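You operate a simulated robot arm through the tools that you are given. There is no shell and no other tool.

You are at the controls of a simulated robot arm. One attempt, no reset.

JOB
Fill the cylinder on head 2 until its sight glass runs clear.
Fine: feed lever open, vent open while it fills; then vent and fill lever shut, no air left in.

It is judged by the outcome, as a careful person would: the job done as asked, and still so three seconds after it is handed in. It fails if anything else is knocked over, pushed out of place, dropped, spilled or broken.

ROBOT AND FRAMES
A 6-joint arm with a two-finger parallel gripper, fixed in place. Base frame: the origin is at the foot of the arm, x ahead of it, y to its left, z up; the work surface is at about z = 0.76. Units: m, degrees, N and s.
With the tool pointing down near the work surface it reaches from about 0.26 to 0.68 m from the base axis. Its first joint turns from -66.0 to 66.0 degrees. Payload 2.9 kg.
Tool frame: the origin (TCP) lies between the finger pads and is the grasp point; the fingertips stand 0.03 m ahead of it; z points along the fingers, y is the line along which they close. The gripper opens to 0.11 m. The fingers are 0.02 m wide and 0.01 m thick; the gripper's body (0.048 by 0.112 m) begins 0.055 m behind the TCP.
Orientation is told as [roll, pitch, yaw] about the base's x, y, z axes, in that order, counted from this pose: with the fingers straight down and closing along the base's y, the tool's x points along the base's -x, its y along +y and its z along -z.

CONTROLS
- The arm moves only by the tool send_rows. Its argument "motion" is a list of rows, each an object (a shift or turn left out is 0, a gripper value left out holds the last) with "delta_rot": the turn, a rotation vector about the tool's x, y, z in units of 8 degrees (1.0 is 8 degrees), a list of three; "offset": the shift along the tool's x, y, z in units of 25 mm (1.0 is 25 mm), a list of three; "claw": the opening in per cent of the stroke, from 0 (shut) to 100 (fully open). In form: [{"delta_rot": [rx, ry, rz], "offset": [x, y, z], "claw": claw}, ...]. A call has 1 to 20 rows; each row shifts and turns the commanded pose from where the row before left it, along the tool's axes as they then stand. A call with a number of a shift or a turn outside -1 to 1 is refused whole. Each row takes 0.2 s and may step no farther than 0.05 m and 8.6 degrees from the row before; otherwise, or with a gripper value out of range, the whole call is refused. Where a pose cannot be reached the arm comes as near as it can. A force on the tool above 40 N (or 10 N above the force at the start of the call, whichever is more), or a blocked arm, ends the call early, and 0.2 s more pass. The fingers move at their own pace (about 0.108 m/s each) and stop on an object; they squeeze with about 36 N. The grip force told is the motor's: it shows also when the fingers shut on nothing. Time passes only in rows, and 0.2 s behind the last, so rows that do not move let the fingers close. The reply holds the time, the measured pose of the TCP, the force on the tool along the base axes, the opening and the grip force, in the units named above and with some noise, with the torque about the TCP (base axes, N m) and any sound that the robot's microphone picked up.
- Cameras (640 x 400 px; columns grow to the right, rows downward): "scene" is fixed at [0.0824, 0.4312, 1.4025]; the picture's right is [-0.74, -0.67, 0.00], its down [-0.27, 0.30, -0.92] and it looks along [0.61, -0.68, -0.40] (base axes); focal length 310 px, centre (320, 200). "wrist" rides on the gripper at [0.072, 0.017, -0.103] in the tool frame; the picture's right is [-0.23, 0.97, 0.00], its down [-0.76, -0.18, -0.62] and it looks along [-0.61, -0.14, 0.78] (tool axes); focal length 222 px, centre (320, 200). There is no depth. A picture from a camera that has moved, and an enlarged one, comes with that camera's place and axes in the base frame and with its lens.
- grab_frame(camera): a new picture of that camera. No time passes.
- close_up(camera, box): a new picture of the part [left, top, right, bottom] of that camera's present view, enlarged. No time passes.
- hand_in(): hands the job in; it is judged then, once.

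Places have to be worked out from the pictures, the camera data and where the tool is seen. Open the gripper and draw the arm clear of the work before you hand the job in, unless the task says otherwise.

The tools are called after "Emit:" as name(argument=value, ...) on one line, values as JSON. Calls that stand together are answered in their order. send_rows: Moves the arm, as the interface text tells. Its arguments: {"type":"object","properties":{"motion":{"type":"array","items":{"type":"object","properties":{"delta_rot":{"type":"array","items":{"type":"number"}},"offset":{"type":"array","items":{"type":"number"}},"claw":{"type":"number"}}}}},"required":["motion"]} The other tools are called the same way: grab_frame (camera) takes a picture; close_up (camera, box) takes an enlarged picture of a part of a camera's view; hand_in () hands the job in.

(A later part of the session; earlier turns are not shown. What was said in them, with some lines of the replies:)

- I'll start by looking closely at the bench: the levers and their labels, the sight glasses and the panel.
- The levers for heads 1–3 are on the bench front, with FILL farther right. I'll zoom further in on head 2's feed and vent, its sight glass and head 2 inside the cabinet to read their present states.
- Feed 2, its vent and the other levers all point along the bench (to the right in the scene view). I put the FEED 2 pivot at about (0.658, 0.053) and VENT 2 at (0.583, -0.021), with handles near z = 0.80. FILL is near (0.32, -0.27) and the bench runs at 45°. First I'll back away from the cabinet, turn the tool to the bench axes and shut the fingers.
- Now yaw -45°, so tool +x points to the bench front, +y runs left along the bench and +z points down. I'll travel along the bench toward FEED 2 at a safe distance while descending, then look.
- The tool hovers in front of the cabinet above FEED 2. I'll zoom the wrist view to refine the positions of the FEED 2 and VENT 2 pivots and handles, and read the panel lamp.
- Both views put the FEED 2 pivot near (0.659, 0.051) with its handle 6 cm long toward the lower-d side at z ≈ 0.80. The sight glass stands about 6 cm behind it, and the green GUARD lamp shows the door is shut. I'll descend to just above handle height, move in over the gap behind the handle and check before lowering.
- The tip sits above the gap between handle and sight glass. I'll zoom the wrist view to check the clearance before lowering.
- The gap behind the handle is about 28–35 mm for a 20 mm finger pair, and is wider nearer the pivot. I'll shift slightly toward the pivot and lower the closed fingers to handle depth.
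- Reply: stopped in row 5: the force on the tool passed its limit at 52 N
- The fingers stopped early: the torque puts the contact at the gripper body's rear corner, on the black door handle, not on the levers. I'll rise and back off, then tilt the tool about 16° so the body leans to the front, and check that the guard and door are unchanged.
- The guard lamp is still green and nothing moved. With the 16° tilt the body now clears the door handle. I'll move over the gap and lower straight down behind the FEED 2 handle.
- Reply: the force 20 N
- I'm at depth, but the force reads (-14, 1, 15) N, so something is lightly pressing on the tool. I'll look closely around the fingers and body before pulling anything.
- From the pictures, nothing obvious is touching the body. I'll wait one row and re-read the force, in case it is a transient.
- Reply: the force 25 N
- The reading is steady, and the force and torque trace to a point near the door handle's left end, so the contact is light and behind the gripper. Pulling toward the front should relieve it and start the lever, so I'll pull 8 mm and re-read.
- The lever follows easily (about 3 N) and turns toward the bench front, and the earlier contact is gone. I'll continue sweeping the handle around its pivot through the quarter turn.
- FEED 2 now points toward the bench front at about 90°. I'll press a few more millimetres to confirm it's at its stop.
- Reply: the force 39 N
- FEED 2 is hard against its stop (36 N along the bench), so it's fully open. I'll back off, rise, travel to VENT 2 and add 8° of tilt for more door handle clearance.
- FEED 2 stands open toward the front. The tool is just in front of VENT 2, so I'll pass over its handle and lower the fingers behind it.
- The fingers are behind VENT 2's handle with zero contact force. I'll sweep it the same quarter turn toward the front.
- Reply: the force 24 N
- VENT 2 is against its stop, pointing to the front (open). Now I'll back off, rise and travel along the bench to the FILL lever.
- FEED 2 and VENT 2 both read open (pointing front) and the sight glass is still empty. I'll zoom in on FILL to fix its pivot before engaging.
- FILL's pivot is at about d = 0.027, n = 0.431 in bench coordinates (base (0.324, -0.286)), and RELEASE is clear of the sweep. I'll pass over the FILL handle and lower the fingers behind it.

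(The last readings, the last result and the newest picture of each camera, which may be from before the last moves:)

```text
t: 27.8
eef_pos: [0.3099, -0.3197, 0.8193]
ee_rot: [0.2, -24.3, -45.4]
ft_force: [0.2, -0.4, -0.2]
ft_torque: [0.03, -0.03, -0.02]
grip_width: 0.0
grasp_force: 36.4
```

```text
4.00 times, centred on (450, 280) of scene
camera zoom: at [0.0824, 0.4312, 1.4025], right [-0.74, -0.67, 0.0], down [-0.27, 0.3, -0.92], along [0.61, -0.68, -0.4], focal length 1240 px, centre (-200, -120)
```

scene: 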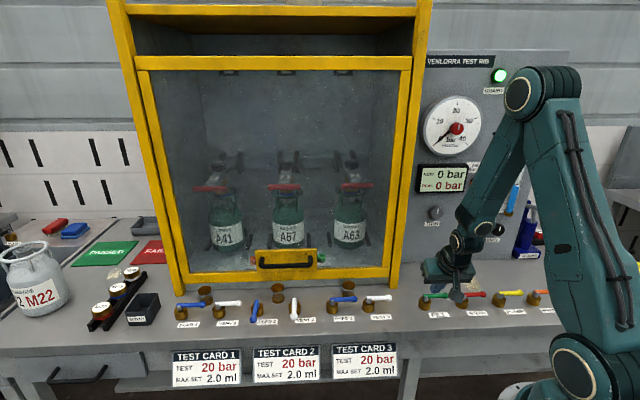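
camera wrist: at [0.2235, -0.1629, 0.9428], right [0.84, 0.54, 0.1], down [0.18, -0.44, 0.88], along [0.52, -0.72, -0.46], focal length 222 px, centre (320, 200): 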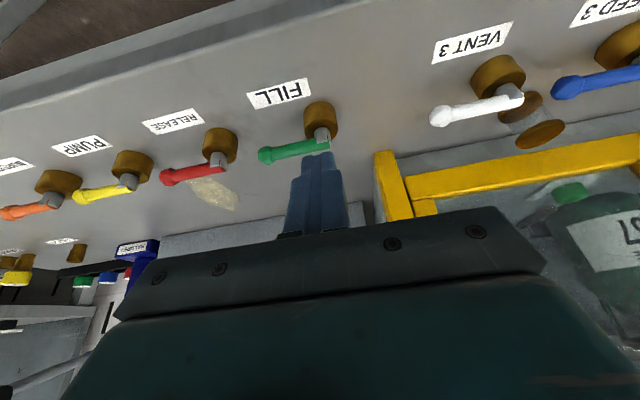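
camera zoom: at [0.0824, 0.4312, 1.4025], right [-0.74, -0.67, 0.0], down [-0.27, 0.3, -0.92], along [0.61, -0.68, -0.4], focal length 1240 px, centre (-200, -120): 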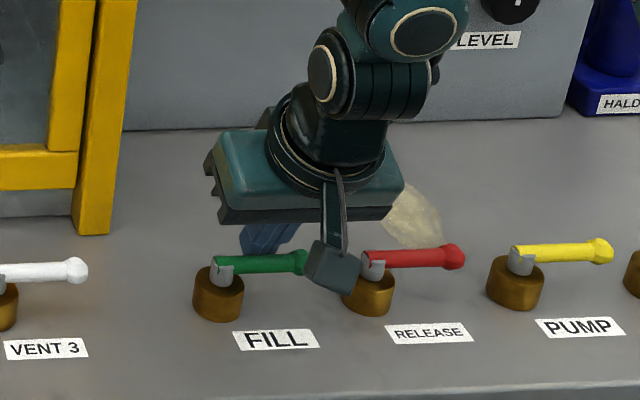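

The fingers sit behind FILL's handle in the same relative position as on VENT 2, with no contact. Feed 2 and vent 2 are already open, so I'll sweep FILL open now.

Emit:
send_rows(motion=[{"offset": [0.194, -0.12, -0.086]}, {"offset": [0.343, -0.132, -0.153]}, {"offset": [0.38, -0.072, -0.169]}, {"offset": [0.395, 0.048, -0.176]}, {"offset": [0.406, 0.148, -0.181]}, {"offset": [0.362, 0.276, -0.161]}, {"offset": [0.216, 0.392, -0.096]}, {"offset": [0, 0.06, 0]}, {}])

Emit:
close_up(camera="wrist", box=[230, 40, 430, 220])

Emit:
close_up(camera="scene", box=[400, 230, 500, 330])

Emit:
close_up(camera="scene", box=[245, 275, 315, 315])

```text
t: 29.8
eef_pos: [0.2756, -0.2655, 0.819]
ee_rot: [0.1, -24.1, -45.3]
ft_force: [-0.8, 0.3, -0.4]
ft_torque: [-0.01, 0.0, 0.0]
grip_width: 0.0002
grasp_force: 36.1
```

```text
2.22 times, centred on (330, 130) of wrist
camera zoom: at [0.2116, -0.1757, 0.8831], right [0.84, 0.54, 0.1], down [0.18, -0.44, 0.88], along [0.52, -0.72, -0.46], focal length 494 px, centre (298, 356)
```

zoom: 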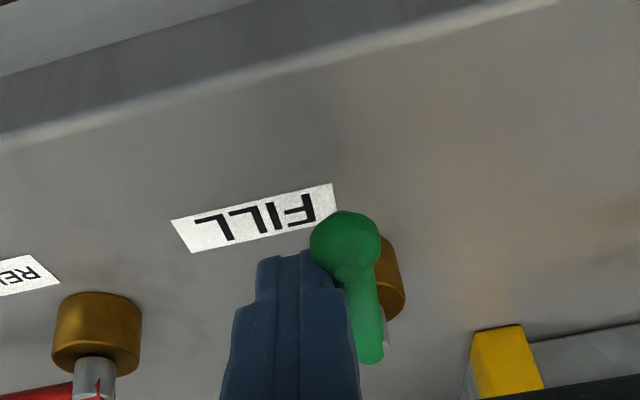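

```text
4.00 times, centred on (450, 280) of scene
camera zoom: at [0.0824, 0.4312, 1.4025], right [-0.74, -0.67, 0.0], down [-0.27, 0.3, -0.92], along [0.61, -0.68, -0.4], focal length 1240 px, centre (-200, -120)
```

zoom: 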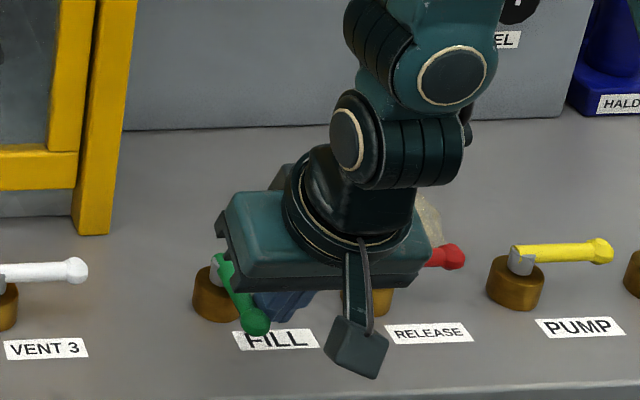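

```text
9.14 times, centred on (280, 295) of scene
camera zoom: at [0.0824, 0.4312, 1.4025], right [-0.74, -0.67, 0.0], down [-0.27, 0.3, -0.92], along [0.61, -0.68, -0.4], focal length 2835 px, centre (686, -669)
```

zoom: 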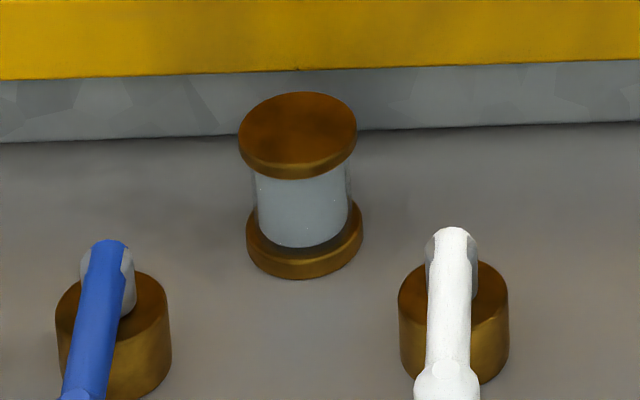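

Flow has started: sight glass 2 shows milky, aerated water. I'll press FILL the last bit to its stop, then back off and rise.

Emit:
send_rows(motion=[{"offset": [0, 0.12, 0]}, {"offset": [0, 0.1, 0]}])

```text
t: 30.4
eef_pos: [0.2778, -0.2631, 0.8186]
ee_rot: [-0.2, -24.2, -45.2]
ft_force: [-20.7, -13.6, 5.7]
ft_torque: [-0.25, 0.4, -0.23]
grip_width: 0.0
grasp_force: 36.2
```

FILL is at its stop (about 25 N). Now I'll back off, rise and travel to stand between FEED 2 and VENT 2, ready to shut the vent once the glass runs clear.

Emit:
send_rows(motion=[{"offset": [0, -0.5, 0]}, {"offset": [-0.326, 0, -0.731]}, {"offset": [-0.326, 0, -0.731]}, {"offset": [-0.326, 0, -0.731]}, {"offset": [0, 1, 0]}, {"offset": [0, 1, 0]}, {"offset": [0, 1, 0]}, {"offset": [0, 1, 0]}, {"offset": [0, 1, 0]}, {"offset": [0, 1, 0]}, {"offset": [0, 1, 0]}, {"offset": [0, 1, 0]}])

Emit:
close_up(camera="scene", box=[245, 275, 315, 315])

Emit:
close_up(camera="scene", box=[400, 230, 500, 330])

Emit:
grab_frame(camera="scene")

```text
t: 33.0
eef_pos: [0.414, -0.1287, 0.8811]
ee_rot: [0.2, -24.3, -45.4]
ft_force: [-0.2, 0.1, 0.2]
ft_torque: [0.02, 0.03, 0.0]
grip_width: 0.0
grasp_force: 36.1
```

```text
9.14 times, centred on (280, 295) of scene
camera zoom: at [0.0824, 0.4312, 1.4025], right [-0.74, -0.67, 0.0], down [-0.27, 0.3, -0.92], along [0.61, -0.68, -0.4], focal length 2835 px, centre (686, -669)
```

zoom: 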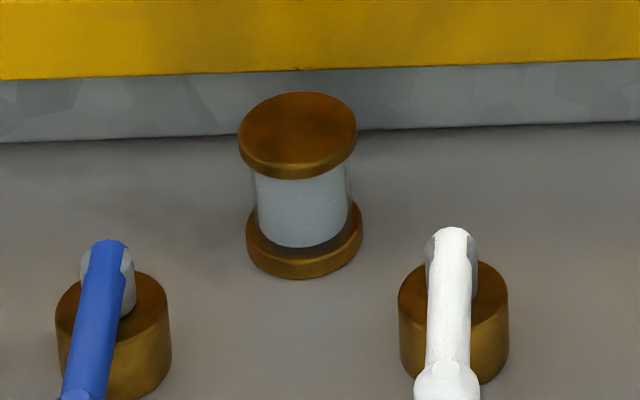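

```text
4.00 times, centred on (450, 280) of scene
camera zoom: at [0.0824, 0.4312, 1.4025], right [-0.74, -0.67, 0.0], down [-0.27, 0.3, -0.92], along [0.61, -0.68, -0.4], focal length 1240 px, centre (-200, -120)
```

zoom: 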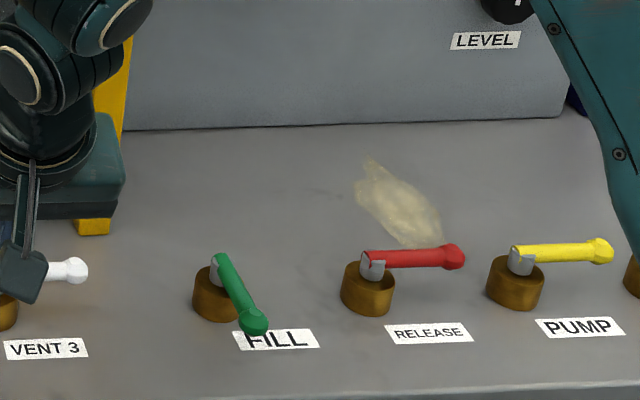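

```text
taken
```

scene: 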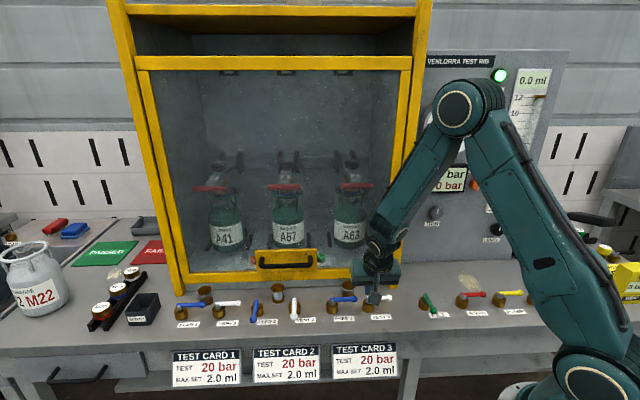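

FILL is open and the glass is still milky with air. I'll move up near VENT 2, where the wrist camera can see the sight glass, and keep watching.

Emit:
send_rows(motion=[{"offset": [0, 0.96, 0]}, {"offset": [0, 0.96, 0]}, {"offset": [0, 0.96, 0]}, {"offset": [0, 0.96, 0]}, {"offset": [0, 0.96, 0]}, {"offset": [0, 0.96, 0]}, {"offset": [0, 0.96, 0]}, {}])

Emit:
close_up(camera="wrist", box=[280, 60, 480, 220])

Emit:
close_up(camera="scene", box=[245, 265, 335, 325])

```text
t: 34.8
eef_pos: [0.5328, -0.011, 0.8815]
ee_rot: [0.2, -24.3, -45.3]
ft_force: [0.1, -0.2, -0.9]
ft_torque: [-0.01, 0.0, 0.01]
grip_width: 0.0
grasp_force: 35.8
```

```text
2.50 times, centred on (380, 140) of wrist
camera zoom: at [0.4676, 0.0786, 0.9448], right [0.84, 0.54, 0.1], down [0.18, -0.44, 0.88], along [0.52, -0.72, -0.46], focal length 555 px, centre (170, 350)
```

zoom: 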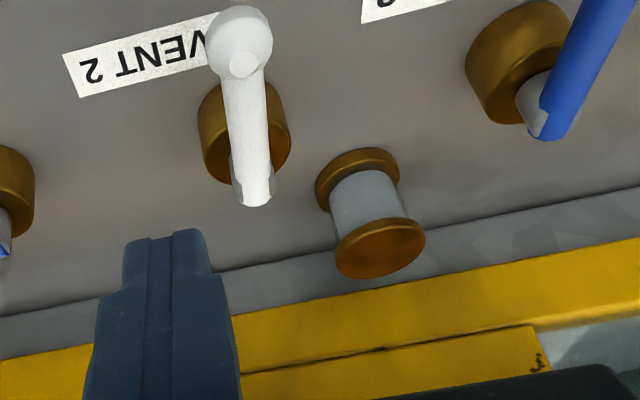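

```text
6.67 times, centred on (290, 295) of scene
camera zoom: at [0.0824, 0.4312, 1.4025], right [-0.74, -0.67, 0.0], down [-0.27, 0.3, -0.92], along [0.61, -0.68, -0.4], focal length 2067 px, centre (520, -433)
```

zoom: 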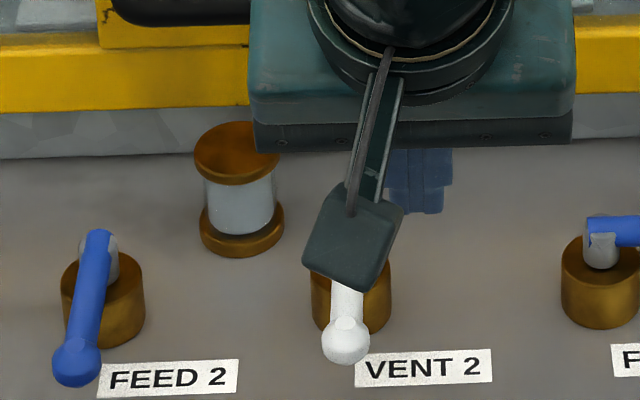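

Both cameras see the glass from here and it is still milky. I'll hold still in short waits and check it.

Emit:
send_rows(motion=[{}, {}, {}, {}, {}, {}, {}, {}, {}, {}])

Emit:
close_up(camera="scene", box=[245, 265, 335, 325])

Emit:
close_up(camera="wrist", box=[340, 90, 420, 180])

```text
t: 37.0
eef_pos: [0.532, -0.0114, 0.8806]
ee_rot: [0.2, -24.3, -45.3]
ft_force: [0.4, 0.8, 0.8]
ft_torque: [0.02, -0.02, -0.04]
grip_width: 0.0001
grasp_force: 36.0
```

```text
6.67 times, centred on (290, 295) of scene
camera zoom: at [0.0824, 0.4312, 1.4025], right [-0.74, -0.67, 0.0], down [-0.27, 0.3, -0.92], along [0.61, -0.68, -0.4], focal length 2067 px, centre (520, -433)
```

zoom: 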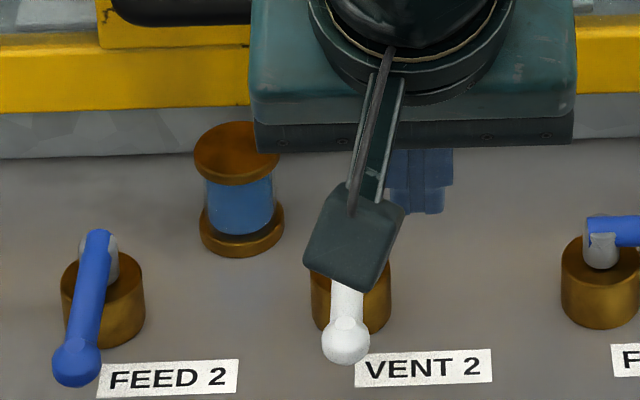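

```text
4.44 times, centred on (380, 135) of wrist
camera zoom: at [0.4673, 0.0783, 0.9448], right [0.84, 0.54, 0.1], down [0.18, -0.44, 0.88], along [0.52, -0.72, -0.46], focal length 987 px, centre (53, 489)
```

zoom: 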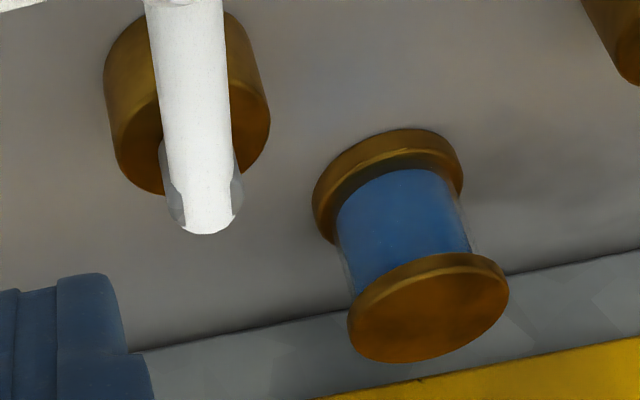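

The glass has turned from milky to clear blue water. I'll move to the FEED 2 side of VENT 2's handle and lower beside it, confirming the glass stays clear before shutting the vent.

Emit:
send_rows(motion=[{"offset": [0, 0.8, 0]}, {"offset": [0, 0.8, 0]}, {"offset": [0, 0.8, 0]}, {"offset": [0.256, 0, 0.575]}, {"offset": [0.256, 0, 0.575]}, {"offset": [0.256, 0, 0.575]}, {"offset": [0.256, 0, 0.575]}, {}])

Emit:
close_up(camera="wrist", box=[230, 40, 430, 220])

Emit:
close_up(camera="scene", box=[235, 250, 335, 330])

```text
t: 38.8
eef_pos: [0.5752, 0.0319, 0.8174]
ee_rot: [0.3, -24.1, -45.2]
ft_force: [-0.3, 0.8, 0.2]
ft_torque: [-0.01, 0.01, -0.02]
grip_width: 0.0
grasp_force: 36.4
```

```text
2.22 times, centred on (330, 130) of wrist
camera zoom: at [0.5106, 0.1212, 0.8818], right [0.84, 0.54, 0.1], down [0.18, -0.44, 0.88], along [0.52, -0.72, -0.46], focal length 494 px, centre (298, 356)
```

zoom: 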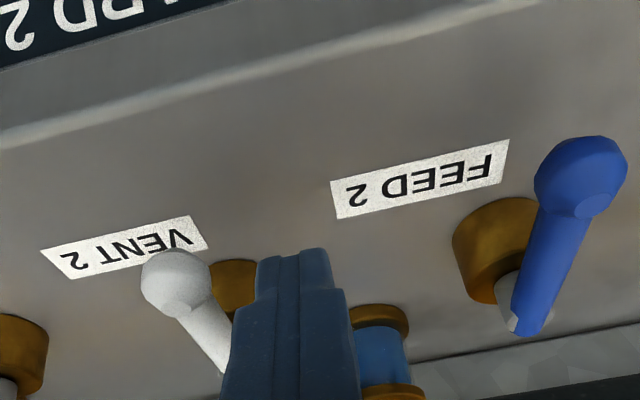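

```text
5.00 times, centred on (285, 290) of scene
camera zoom: at [0.0824, 0.4312, 1.4025], right [-0.74, -0.67, 0.0], down [-0.27, 0.3, -0.92], along [0.61, -0.68, -0.4], focal length 1550 px, centre (495, -250)
```

zoom: 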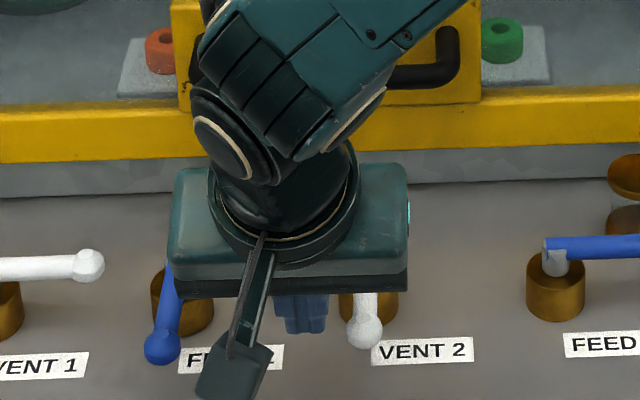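

The glass still shows clear blue water with no bubbles. I'll shut VENT 2 now by sweeping its handle back a quarter turn.

Emit:
send_rows(motion=[{"offset": [0, -0.488, 0]}, {"offset": [0.08, -0.416, -0.036]}, {"offset": [-0.015, -0.416, 0.0065]}, {"offset": [-0.106, -0.392, 0.047]}, {"offset": [-0.172, -0.372, 0.076]}, {"offset": [-0.256, -0.316, 0.114]}, {"offset": [-0.318, -0.228, 0.142]}, {"offset": [-0.11, 0, 0.049]}, {}])

Emit:
close_up(camera="wrist", box=[230, 40, 430, 220])

Emit:
close_up(camera="scene", box=[235, 250, 335, 330])

```text
t: 40.8
eef_pos: [0.5451, -0.0328, 0.8177]
ee_rot: [0.3, -24.2, -45.3]
ft_force: [-3.7, 1.1, -1.4]
ft_torque: [0.04, 0.09, -0.03]
grip_width: 0.0
grasp_force: 36.4
```

```text
2.22 times, centred on (330, 130) of wrist
camera zoom: at [0.4808, 0.0566, 0.8807], right [0.84, 0.54, 0.1], down [0.18, -0.44, 0.88], along [0.52, -0.72, -0.46], focal length 494 px, centre (298, 356)
```

zoom: 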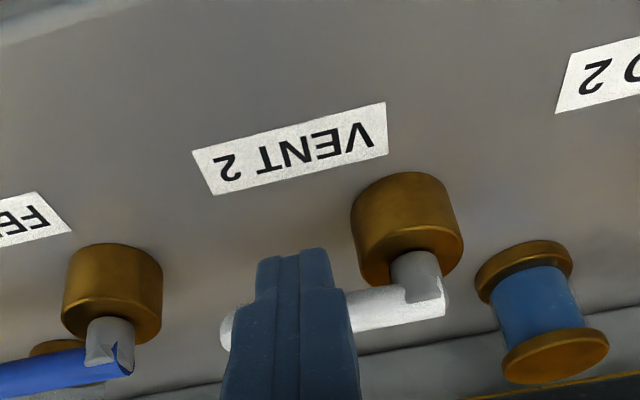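

```text
5.00 times, centred on (285, 290) of scene
camera zoom: at [0.0824, 0.4312, 1.4025], right [-0.74, -0.67, 0.0], down [-0.27, 0.3, -0.92], along [0.61, -0.68, -0.4], focal length 1550 px, centre (495, -250)
```

zoom: 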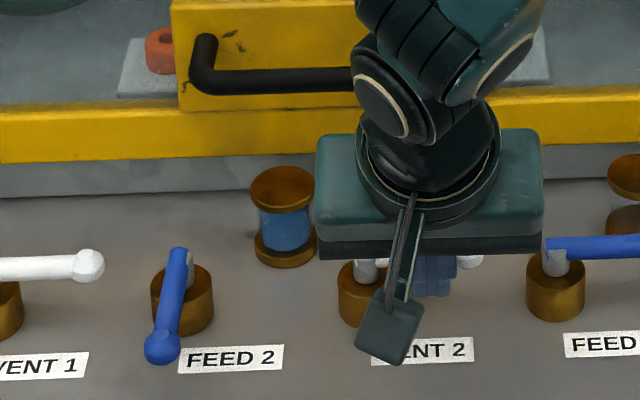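

VENT 2 is nearly back along the bench and the glass stays clear. I'll press it gently on to its shut stop.

Emit:
send_rows(motion=[{"offset": [-0.11, 0, 0.049]}, {"offset": [-0.11, 0, 0.049]}])

Emit:
close_up(camera="wrist", box=[230, 40, 430, 220])

```text
t: 41.4
eef_pos: [0.5463, -0.0328, 0.8156]
ee_rot: [0.0, -23.7, -44.8]
ft_force: [-22.7, 22.2, 0.1]
ft_torque: [0.57, 0.36, 0.09]
grip_width: 0.0001
grasp_force: 36.1
```

```text
2.22 times, centred on (330, 130) of wrist
camera zoom: at [0.4824, 0.0553, 0.88], right [0.83, 0.54, 0.09], down [0.19, -0.44, 0.88], along [0.52, -0.71, -0.47], focal length 494 px, centre (298, 356)
```

zoom: 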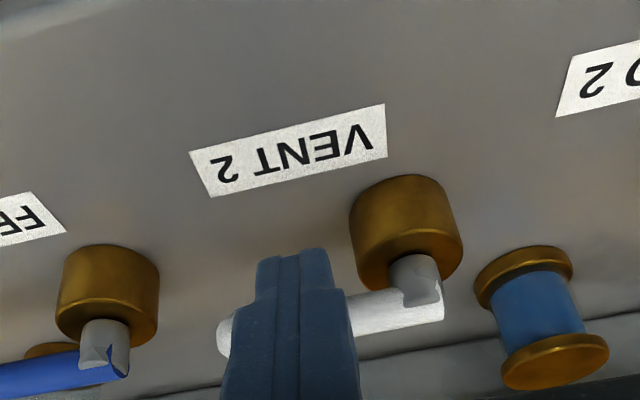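

VENT 2 is firmly shut (32 N against its stop). Now I'll back off, rise and return to FILL, stopping on the left side of its handle.

Emit:
send_rows(motion=[{"offset": [0.484, 0, -0.216]}, {"offset": [0.484, 0, -0.216]}, {"offset": [-0.342, 0, -0.767]}, {"offset": [-0.342, 0, -0.767]}, {"offset": [-0.342, 0, -0.767]}, {"offset": [0, -0.945, 0]}, {"offset": [0, -0.945, 0]}, {"offset": [0, -0.945, 0]}, {"offset": [0, -0.945, 0]}, {"offset": [0, -0.945, 0]}, {"offset": [0, -0.945, 0]}, {"offset": [0, -0.945, 0]}, {"offset": [0, -0.945, 0]}, {"offset": [0, -0.945, 0]}, {"offset": [0, -0.945, 0]}, {"offset": [0, -0.945, 0]}, {"offset": [0, -0.945, 0]}, {"offset": [0, -0.945, 0]}, {}])

Emit:
grab_frame(camera="wrist")

Emit:
close_up(camera="scene", box=[235, 250, 335, 330])

Emit:
close_up(camera="scene", box=[400, 230, 500, 330])

```text
t: 45.4
eef_pos: [0.3121, -0.234, 0.8791]
ee_rot: [0.2, -24.3, -45.3]
ft_force: [-0.4, 0.1, 0.3]
ft_torque: [0.02, 0.03, 0.04]
grip_width: 0.0
grasp_force: 36.2
```

```text
taken
camera wrist: at [0.2484, -0.145, 0.9431], right [0.84, 0.54, 0.1], down [0.18, -0.44, 0.88], along [0.52, -0.72, -0.46], focal length 222 px, centre (320, 200)
```

wrist: 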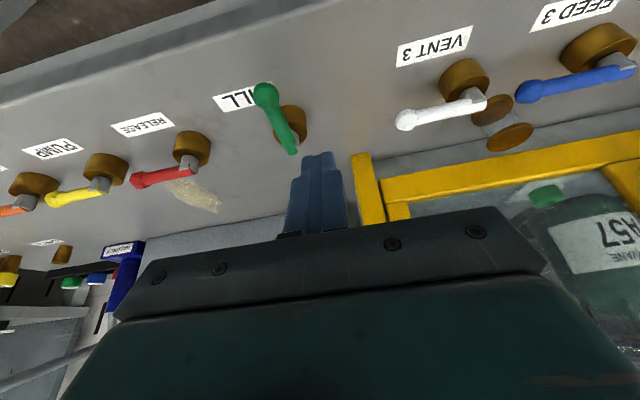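

```text
5.00 times, centred on (285, 290) of scene
camera zoom: at [0.0824, 0.4312, 1.4025], right [-0.74, -0.67, 0.0], down [-0.27, 0.3, -0.92], along [0.61, -0.68, -0.4], focal length 1550 px, centre (495, -250)
```

zoom: 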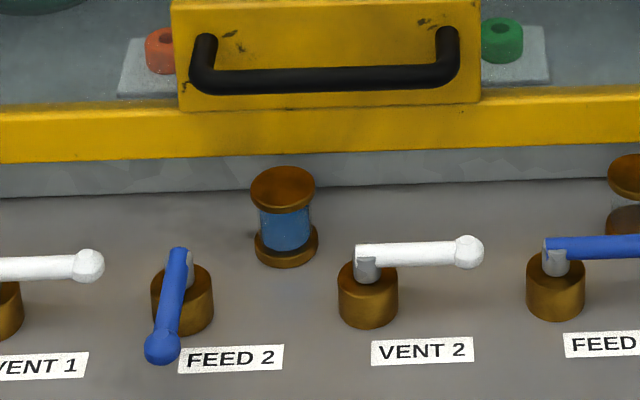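

```text
4.00 times, centred on (450, 280) of scene
camera zoom: at [0.0824, 0.4312, 1.4025], right [-0.74, -0.67, 0.0], down [-0.27, 0.3, -0.92], along [0.61, -0.68, -0.4], focal length 1240 px, centre (-200, -120)
```

zoom: 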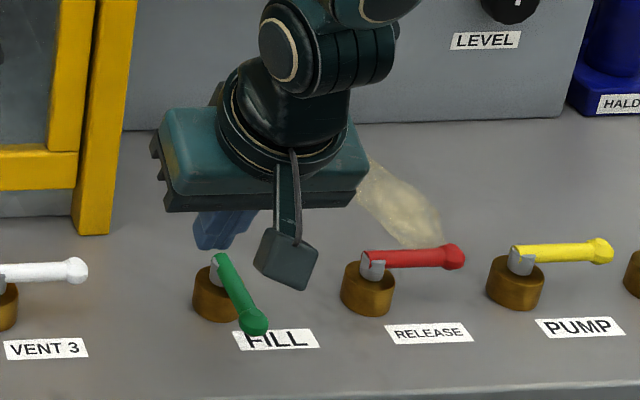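

VENT 2 is shut, FEED 2 is open and the glass is full and clear. I'll lower beside FILL's handle on its left side.

Emit:
send_rows(motion=[{"offset": [0.25, 0, 0.562]}, {"offset": [0.25, 0, 0.562]}, {"offset": [0.25, 0, 0.562]}, {"offset": [0.25, 0, 0.562]}, {}])

Emit:
close_up(camera="wrist", box=[230, 40, 430, 220])

```text
t: 46.6
eef_pos: [0.3132, -0.2339, 0.8181]
ee_rot: [0.2, -24.2, -45.2]
ft_force: [0.2, -0.5, -0.1]
ft_torque: [0.02, 0.01, 0.02]
grip_width: 0.0001
grasp_force: 35.9
```

```text
2.22 times, centred on (330, 130) of wrist
camera zoom: at [0.2496, -0.1449, 0.8818], right [0.84, 0.54, 0.1], down [0.18, -0.44, 0.88], along [0.52, -0.72, -0.46], focal length 494 px, centre (298, 356)
```

zoom: 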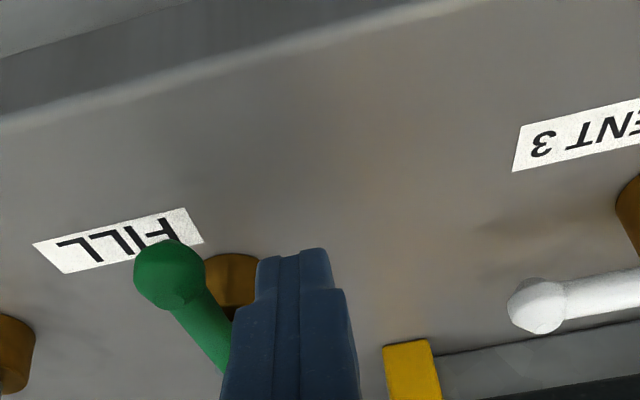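

The fingers are clear on the left side of FILL's handle. I'll sweep it shut with the same quarter turn.

Emit:
send_rows(motion=[{"offset": [0, -0.488, 0]}, {"offset": [0.1, -0.416, -0.044]}, {"offset": [0, -0.416, 0]}, {"offset": [-0.106, -0.392, 0.047]}, {"offset": [-0.172, -0.372, 0.076]}, {"offset": [-0.256, -0.316, 0.114]}, {"offset": [-0.318, -0.228, 0.142]}, {"offset": [-0.15, 0, 0.067]}, {"offset": [-0.11, 0, 0.049]}, {}])

Emit:
close_up(camera="wrist", box=[230, 40, 430, 220])

Emit:
close_up(camera="scene", box=[400, 230, 500, 330])

```text
t: 48.8
eef_pos: [0.2823, -0.2959, 0.8166]
ee_rot: [0.1, -23.4, -45.3]
ft_force: [-21.4, 15.3, -4.9]
ft_torque: [0.39, 0.51, -0.08]
grip_width: 0.0001
grasp_force: 36.1
```

```text
2.22 times, centred on (330, 130) of wrist
camera zoom: at [0.219, -0.2084, 0.8812], right [0.84, 0.54, 0.09], down [0.19, -0.45, 0.87], along [0.51, -0.72, -0.48], focal length 494 px, centre (298, 356)
```

zoom: 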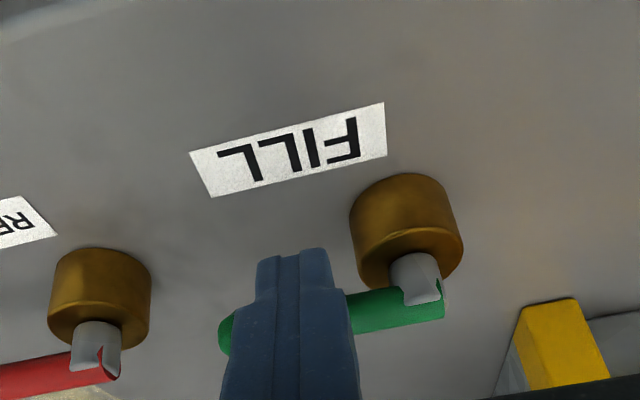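

```text
4.00 times, centred on (450, 280) of scene
camera zoom: at [0.082, 0.4315, 1.4025], right [-0.74, -0.67, 0.0], down [-0.27, 0.3, -0.92], along [0.61, -0.68, -0.4], focal length 1240 px, centre (-200, -120)
```

zoom: 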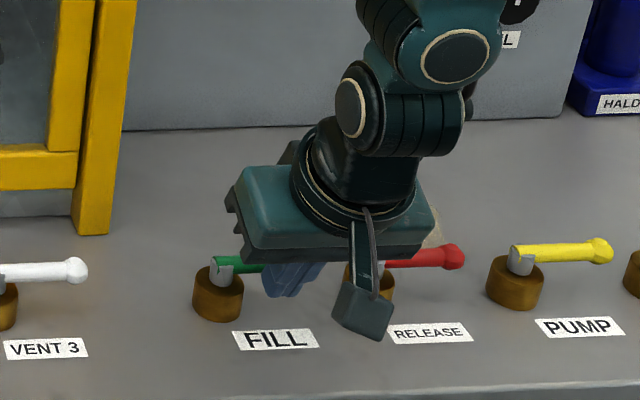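

FILL is pressed to its shut stop (about 26 N). I'll back off toward the front, rise well clear, open the gripper and inspect everything.

Emit:
send_rows(motion=[{"offset": [0.484, 0, -0.216]}, {"offset": [0.484, 0, -0.216]}, {"offset": [-0.407, 0, -0.913]}, {"offset": [-0.407, 0, -0.913]}, {"offset": [-0.407, 0, -0.913]}, {"offset": [-0.407, 0, -0.913]}, {"offset": [-0.407, 0, -0.913]}, {"offset": [-0.407, 0, -0.913]}, {"offset": [-0.407, 0, -0.913], "claw": 100}, {}, {}, {}])

Emit:
grab_frame(camera="scene")

Emit:
close_up(camera="scene", box=[235, 250, 335, 330])

Emit:
close_up(camera="scene", box=[400, 260, 560, 340])

Emit:
close_up(camera="scene", box=[180, 130, 400, 280])

```text
t: 51.4
eef_pos: [0.2674, -0.2805, 0.9934]
ee_rot: [0.2, -24.3, -45.2]
ft_force: [-0.3, -0.4, -0.7]
ft_torque: [0.02, 0.04, 0.0]
grip_width: 0.1101
grasp_force: 0.1
```

```text
taken
```

scene: 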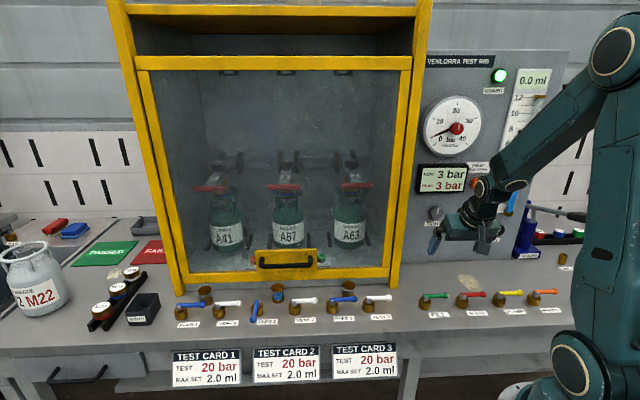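

```text
5.00 times, centred on (285, 290) of scene
camera zoom: at [0.0824, 0.4312, 1.4025], right [-0.74, -0.67, 0.0], down [-0.27, 0.3, -0.92], along [0.61, -0.68, -0.4], focal length 1550 px, centre (495, -250)
```

zoom: 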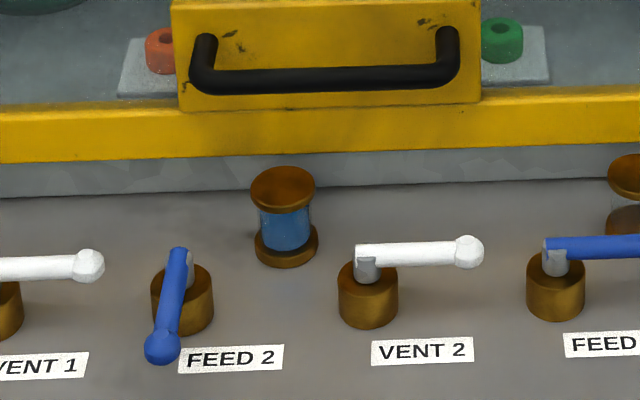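

```text
4.00 times, centred on (480, 300) of scene
camera zoom: at [0.0824, 0.4312, 1.4025], right [-0.74, -0.67, 0.0], down [-0.27, 0.3, -0.92], along [0.61, -0.68, -0.4], focal length 1240 px, centre (-320, -200)
```

zoom: 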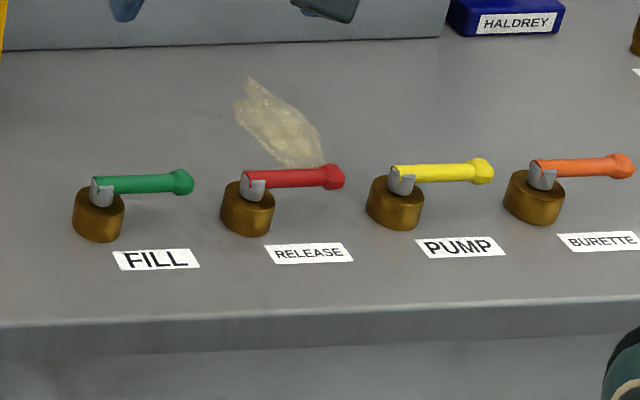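

```text
2.67 times, centred on (290, 205) of scene
camera zoom: at [0.0824, 0.4312, 1.4025], right [-0.74, -0.67, 0.0], down [-0.27, 0.3, -0.92], along [0.61, -0.68, -0.4], focal length 827 px, centre (400, 187)
```

zoom: 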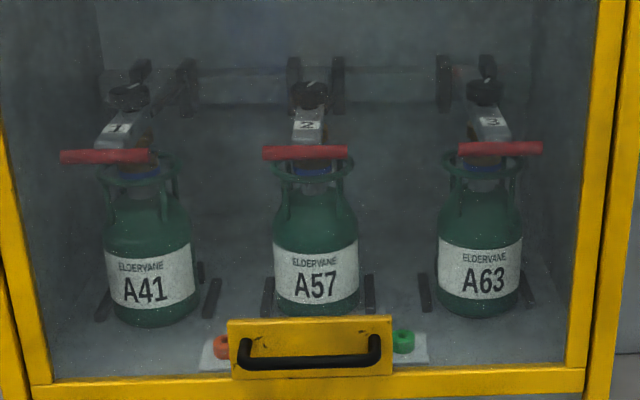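

The outcome looks right: FEED 2 open, VENT 2 and FILL shut, glass 2 clear and full, guard lamp green, other levers untouched. I'll draw the arm farther back and wait a moment to check that nothing drifts.

Emit:
send_rows(motion=[{"offset": [0.5, 0, -0.8]}, {"offset": [0.5, 0, -0.8]}, {"offset": [0.5, 0, -0.5]}, {}, {}, {}, {}, {}, {}, {}])

Emit:
grab_frame(camera="scene")

Emit:
close_up(camera="scene", box=[235, 250, 335, 330])

Emit:
close_up(camera="scene", box=[400, 50, 560, 210])

```text
t: 53.6
eef_pos: [0.2282, -0.2422, 1.0257]
ee_rot: [0.2, -24.2, -45.3]
ft_force: [-0.3, -0.7, 0.0]
ft_torque: [-0.02, -0.02, 0.0]
grip_width: 0.1101
grasp_force: 0.0
```

```text
taken
```

scene: 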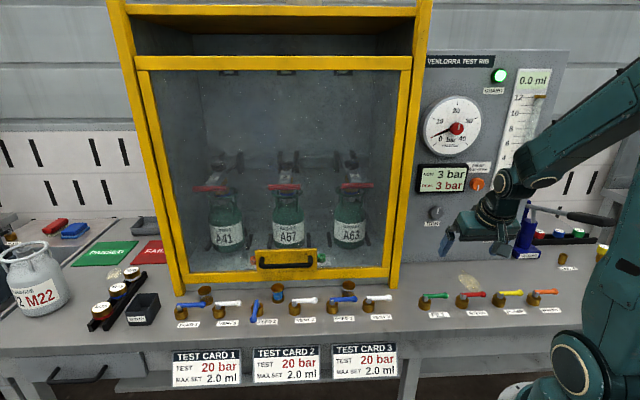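

```text
5.00 times, centred on (285, 290) of scene
camera zoom: at [0.0824, 0.4312, 1.4025], right [-0.74, -0.67, 0.0], down [-0.27, 0.3, -0.92], along [0.61, -0.68, -0.4], focal length 1550 px, centre (495, -250)
```

zoom: 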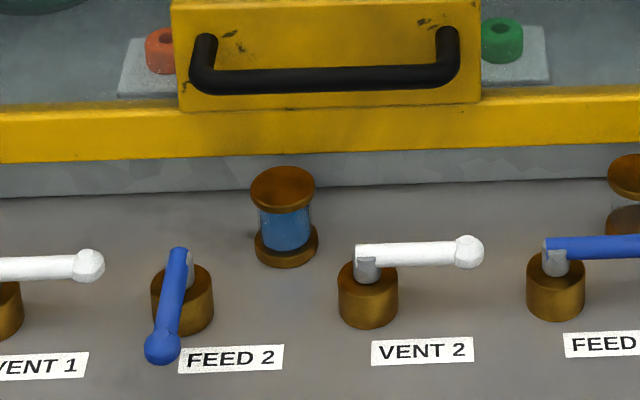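

```text
2.50 times, centred on (480, 130) of scene
camera zoom: at [0.0824, 0.4312, 1.4025], right [-0.74, -0.67, 0.0], down [-0.27, 0.3, -0.92], along [0.61, -0.68, -0.4], focal length 775 px, centre (-80, 375)
```

zoom: 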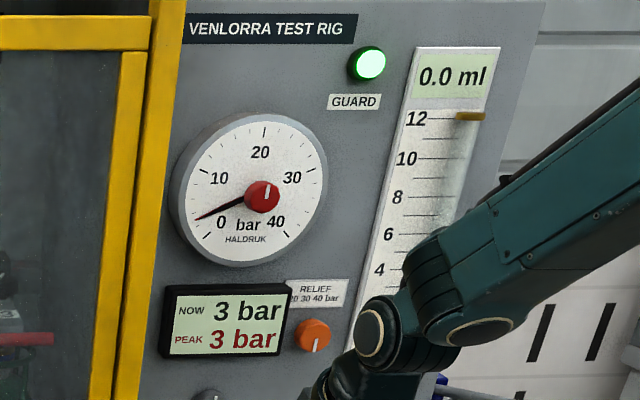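

The state is steady: sight glass 2 is clear blue, FEED 2 is open, and VENT 2 and FILL are shut. The line holds 3 bar supply pressure, the guard is green, the gripper is open and the arm is clear, so I'm handing the job in.

Emit:
hand_in()

```text
The job is handed in.
```

The cylinder on head 2 (A57) is filled and its sight glass runs clear, with no bubbles visible. I opened FEED 2, VENT 2 and FILL, waited for the glass to clear, then shut VENT 2 and FILL against their stops.

- **State at hand-in:** FEED 2 is still open, and VENT 2 and FILL are shut. The other levers were not touched. The gauge held at 3 bar, the fill pressure left in after the vent was shut.
- **Contact with the guard door:** on my first approach to FEED 2, the arm stopped on force (52 N), most likely against the guard door's handle. A second, lighter touch of about 25 N followed, apparently at the left end of the same handle. The door did not move and the guard lamp stayed green.
- **Arm:** the gripper is open and the arm is drawn clear of the work.
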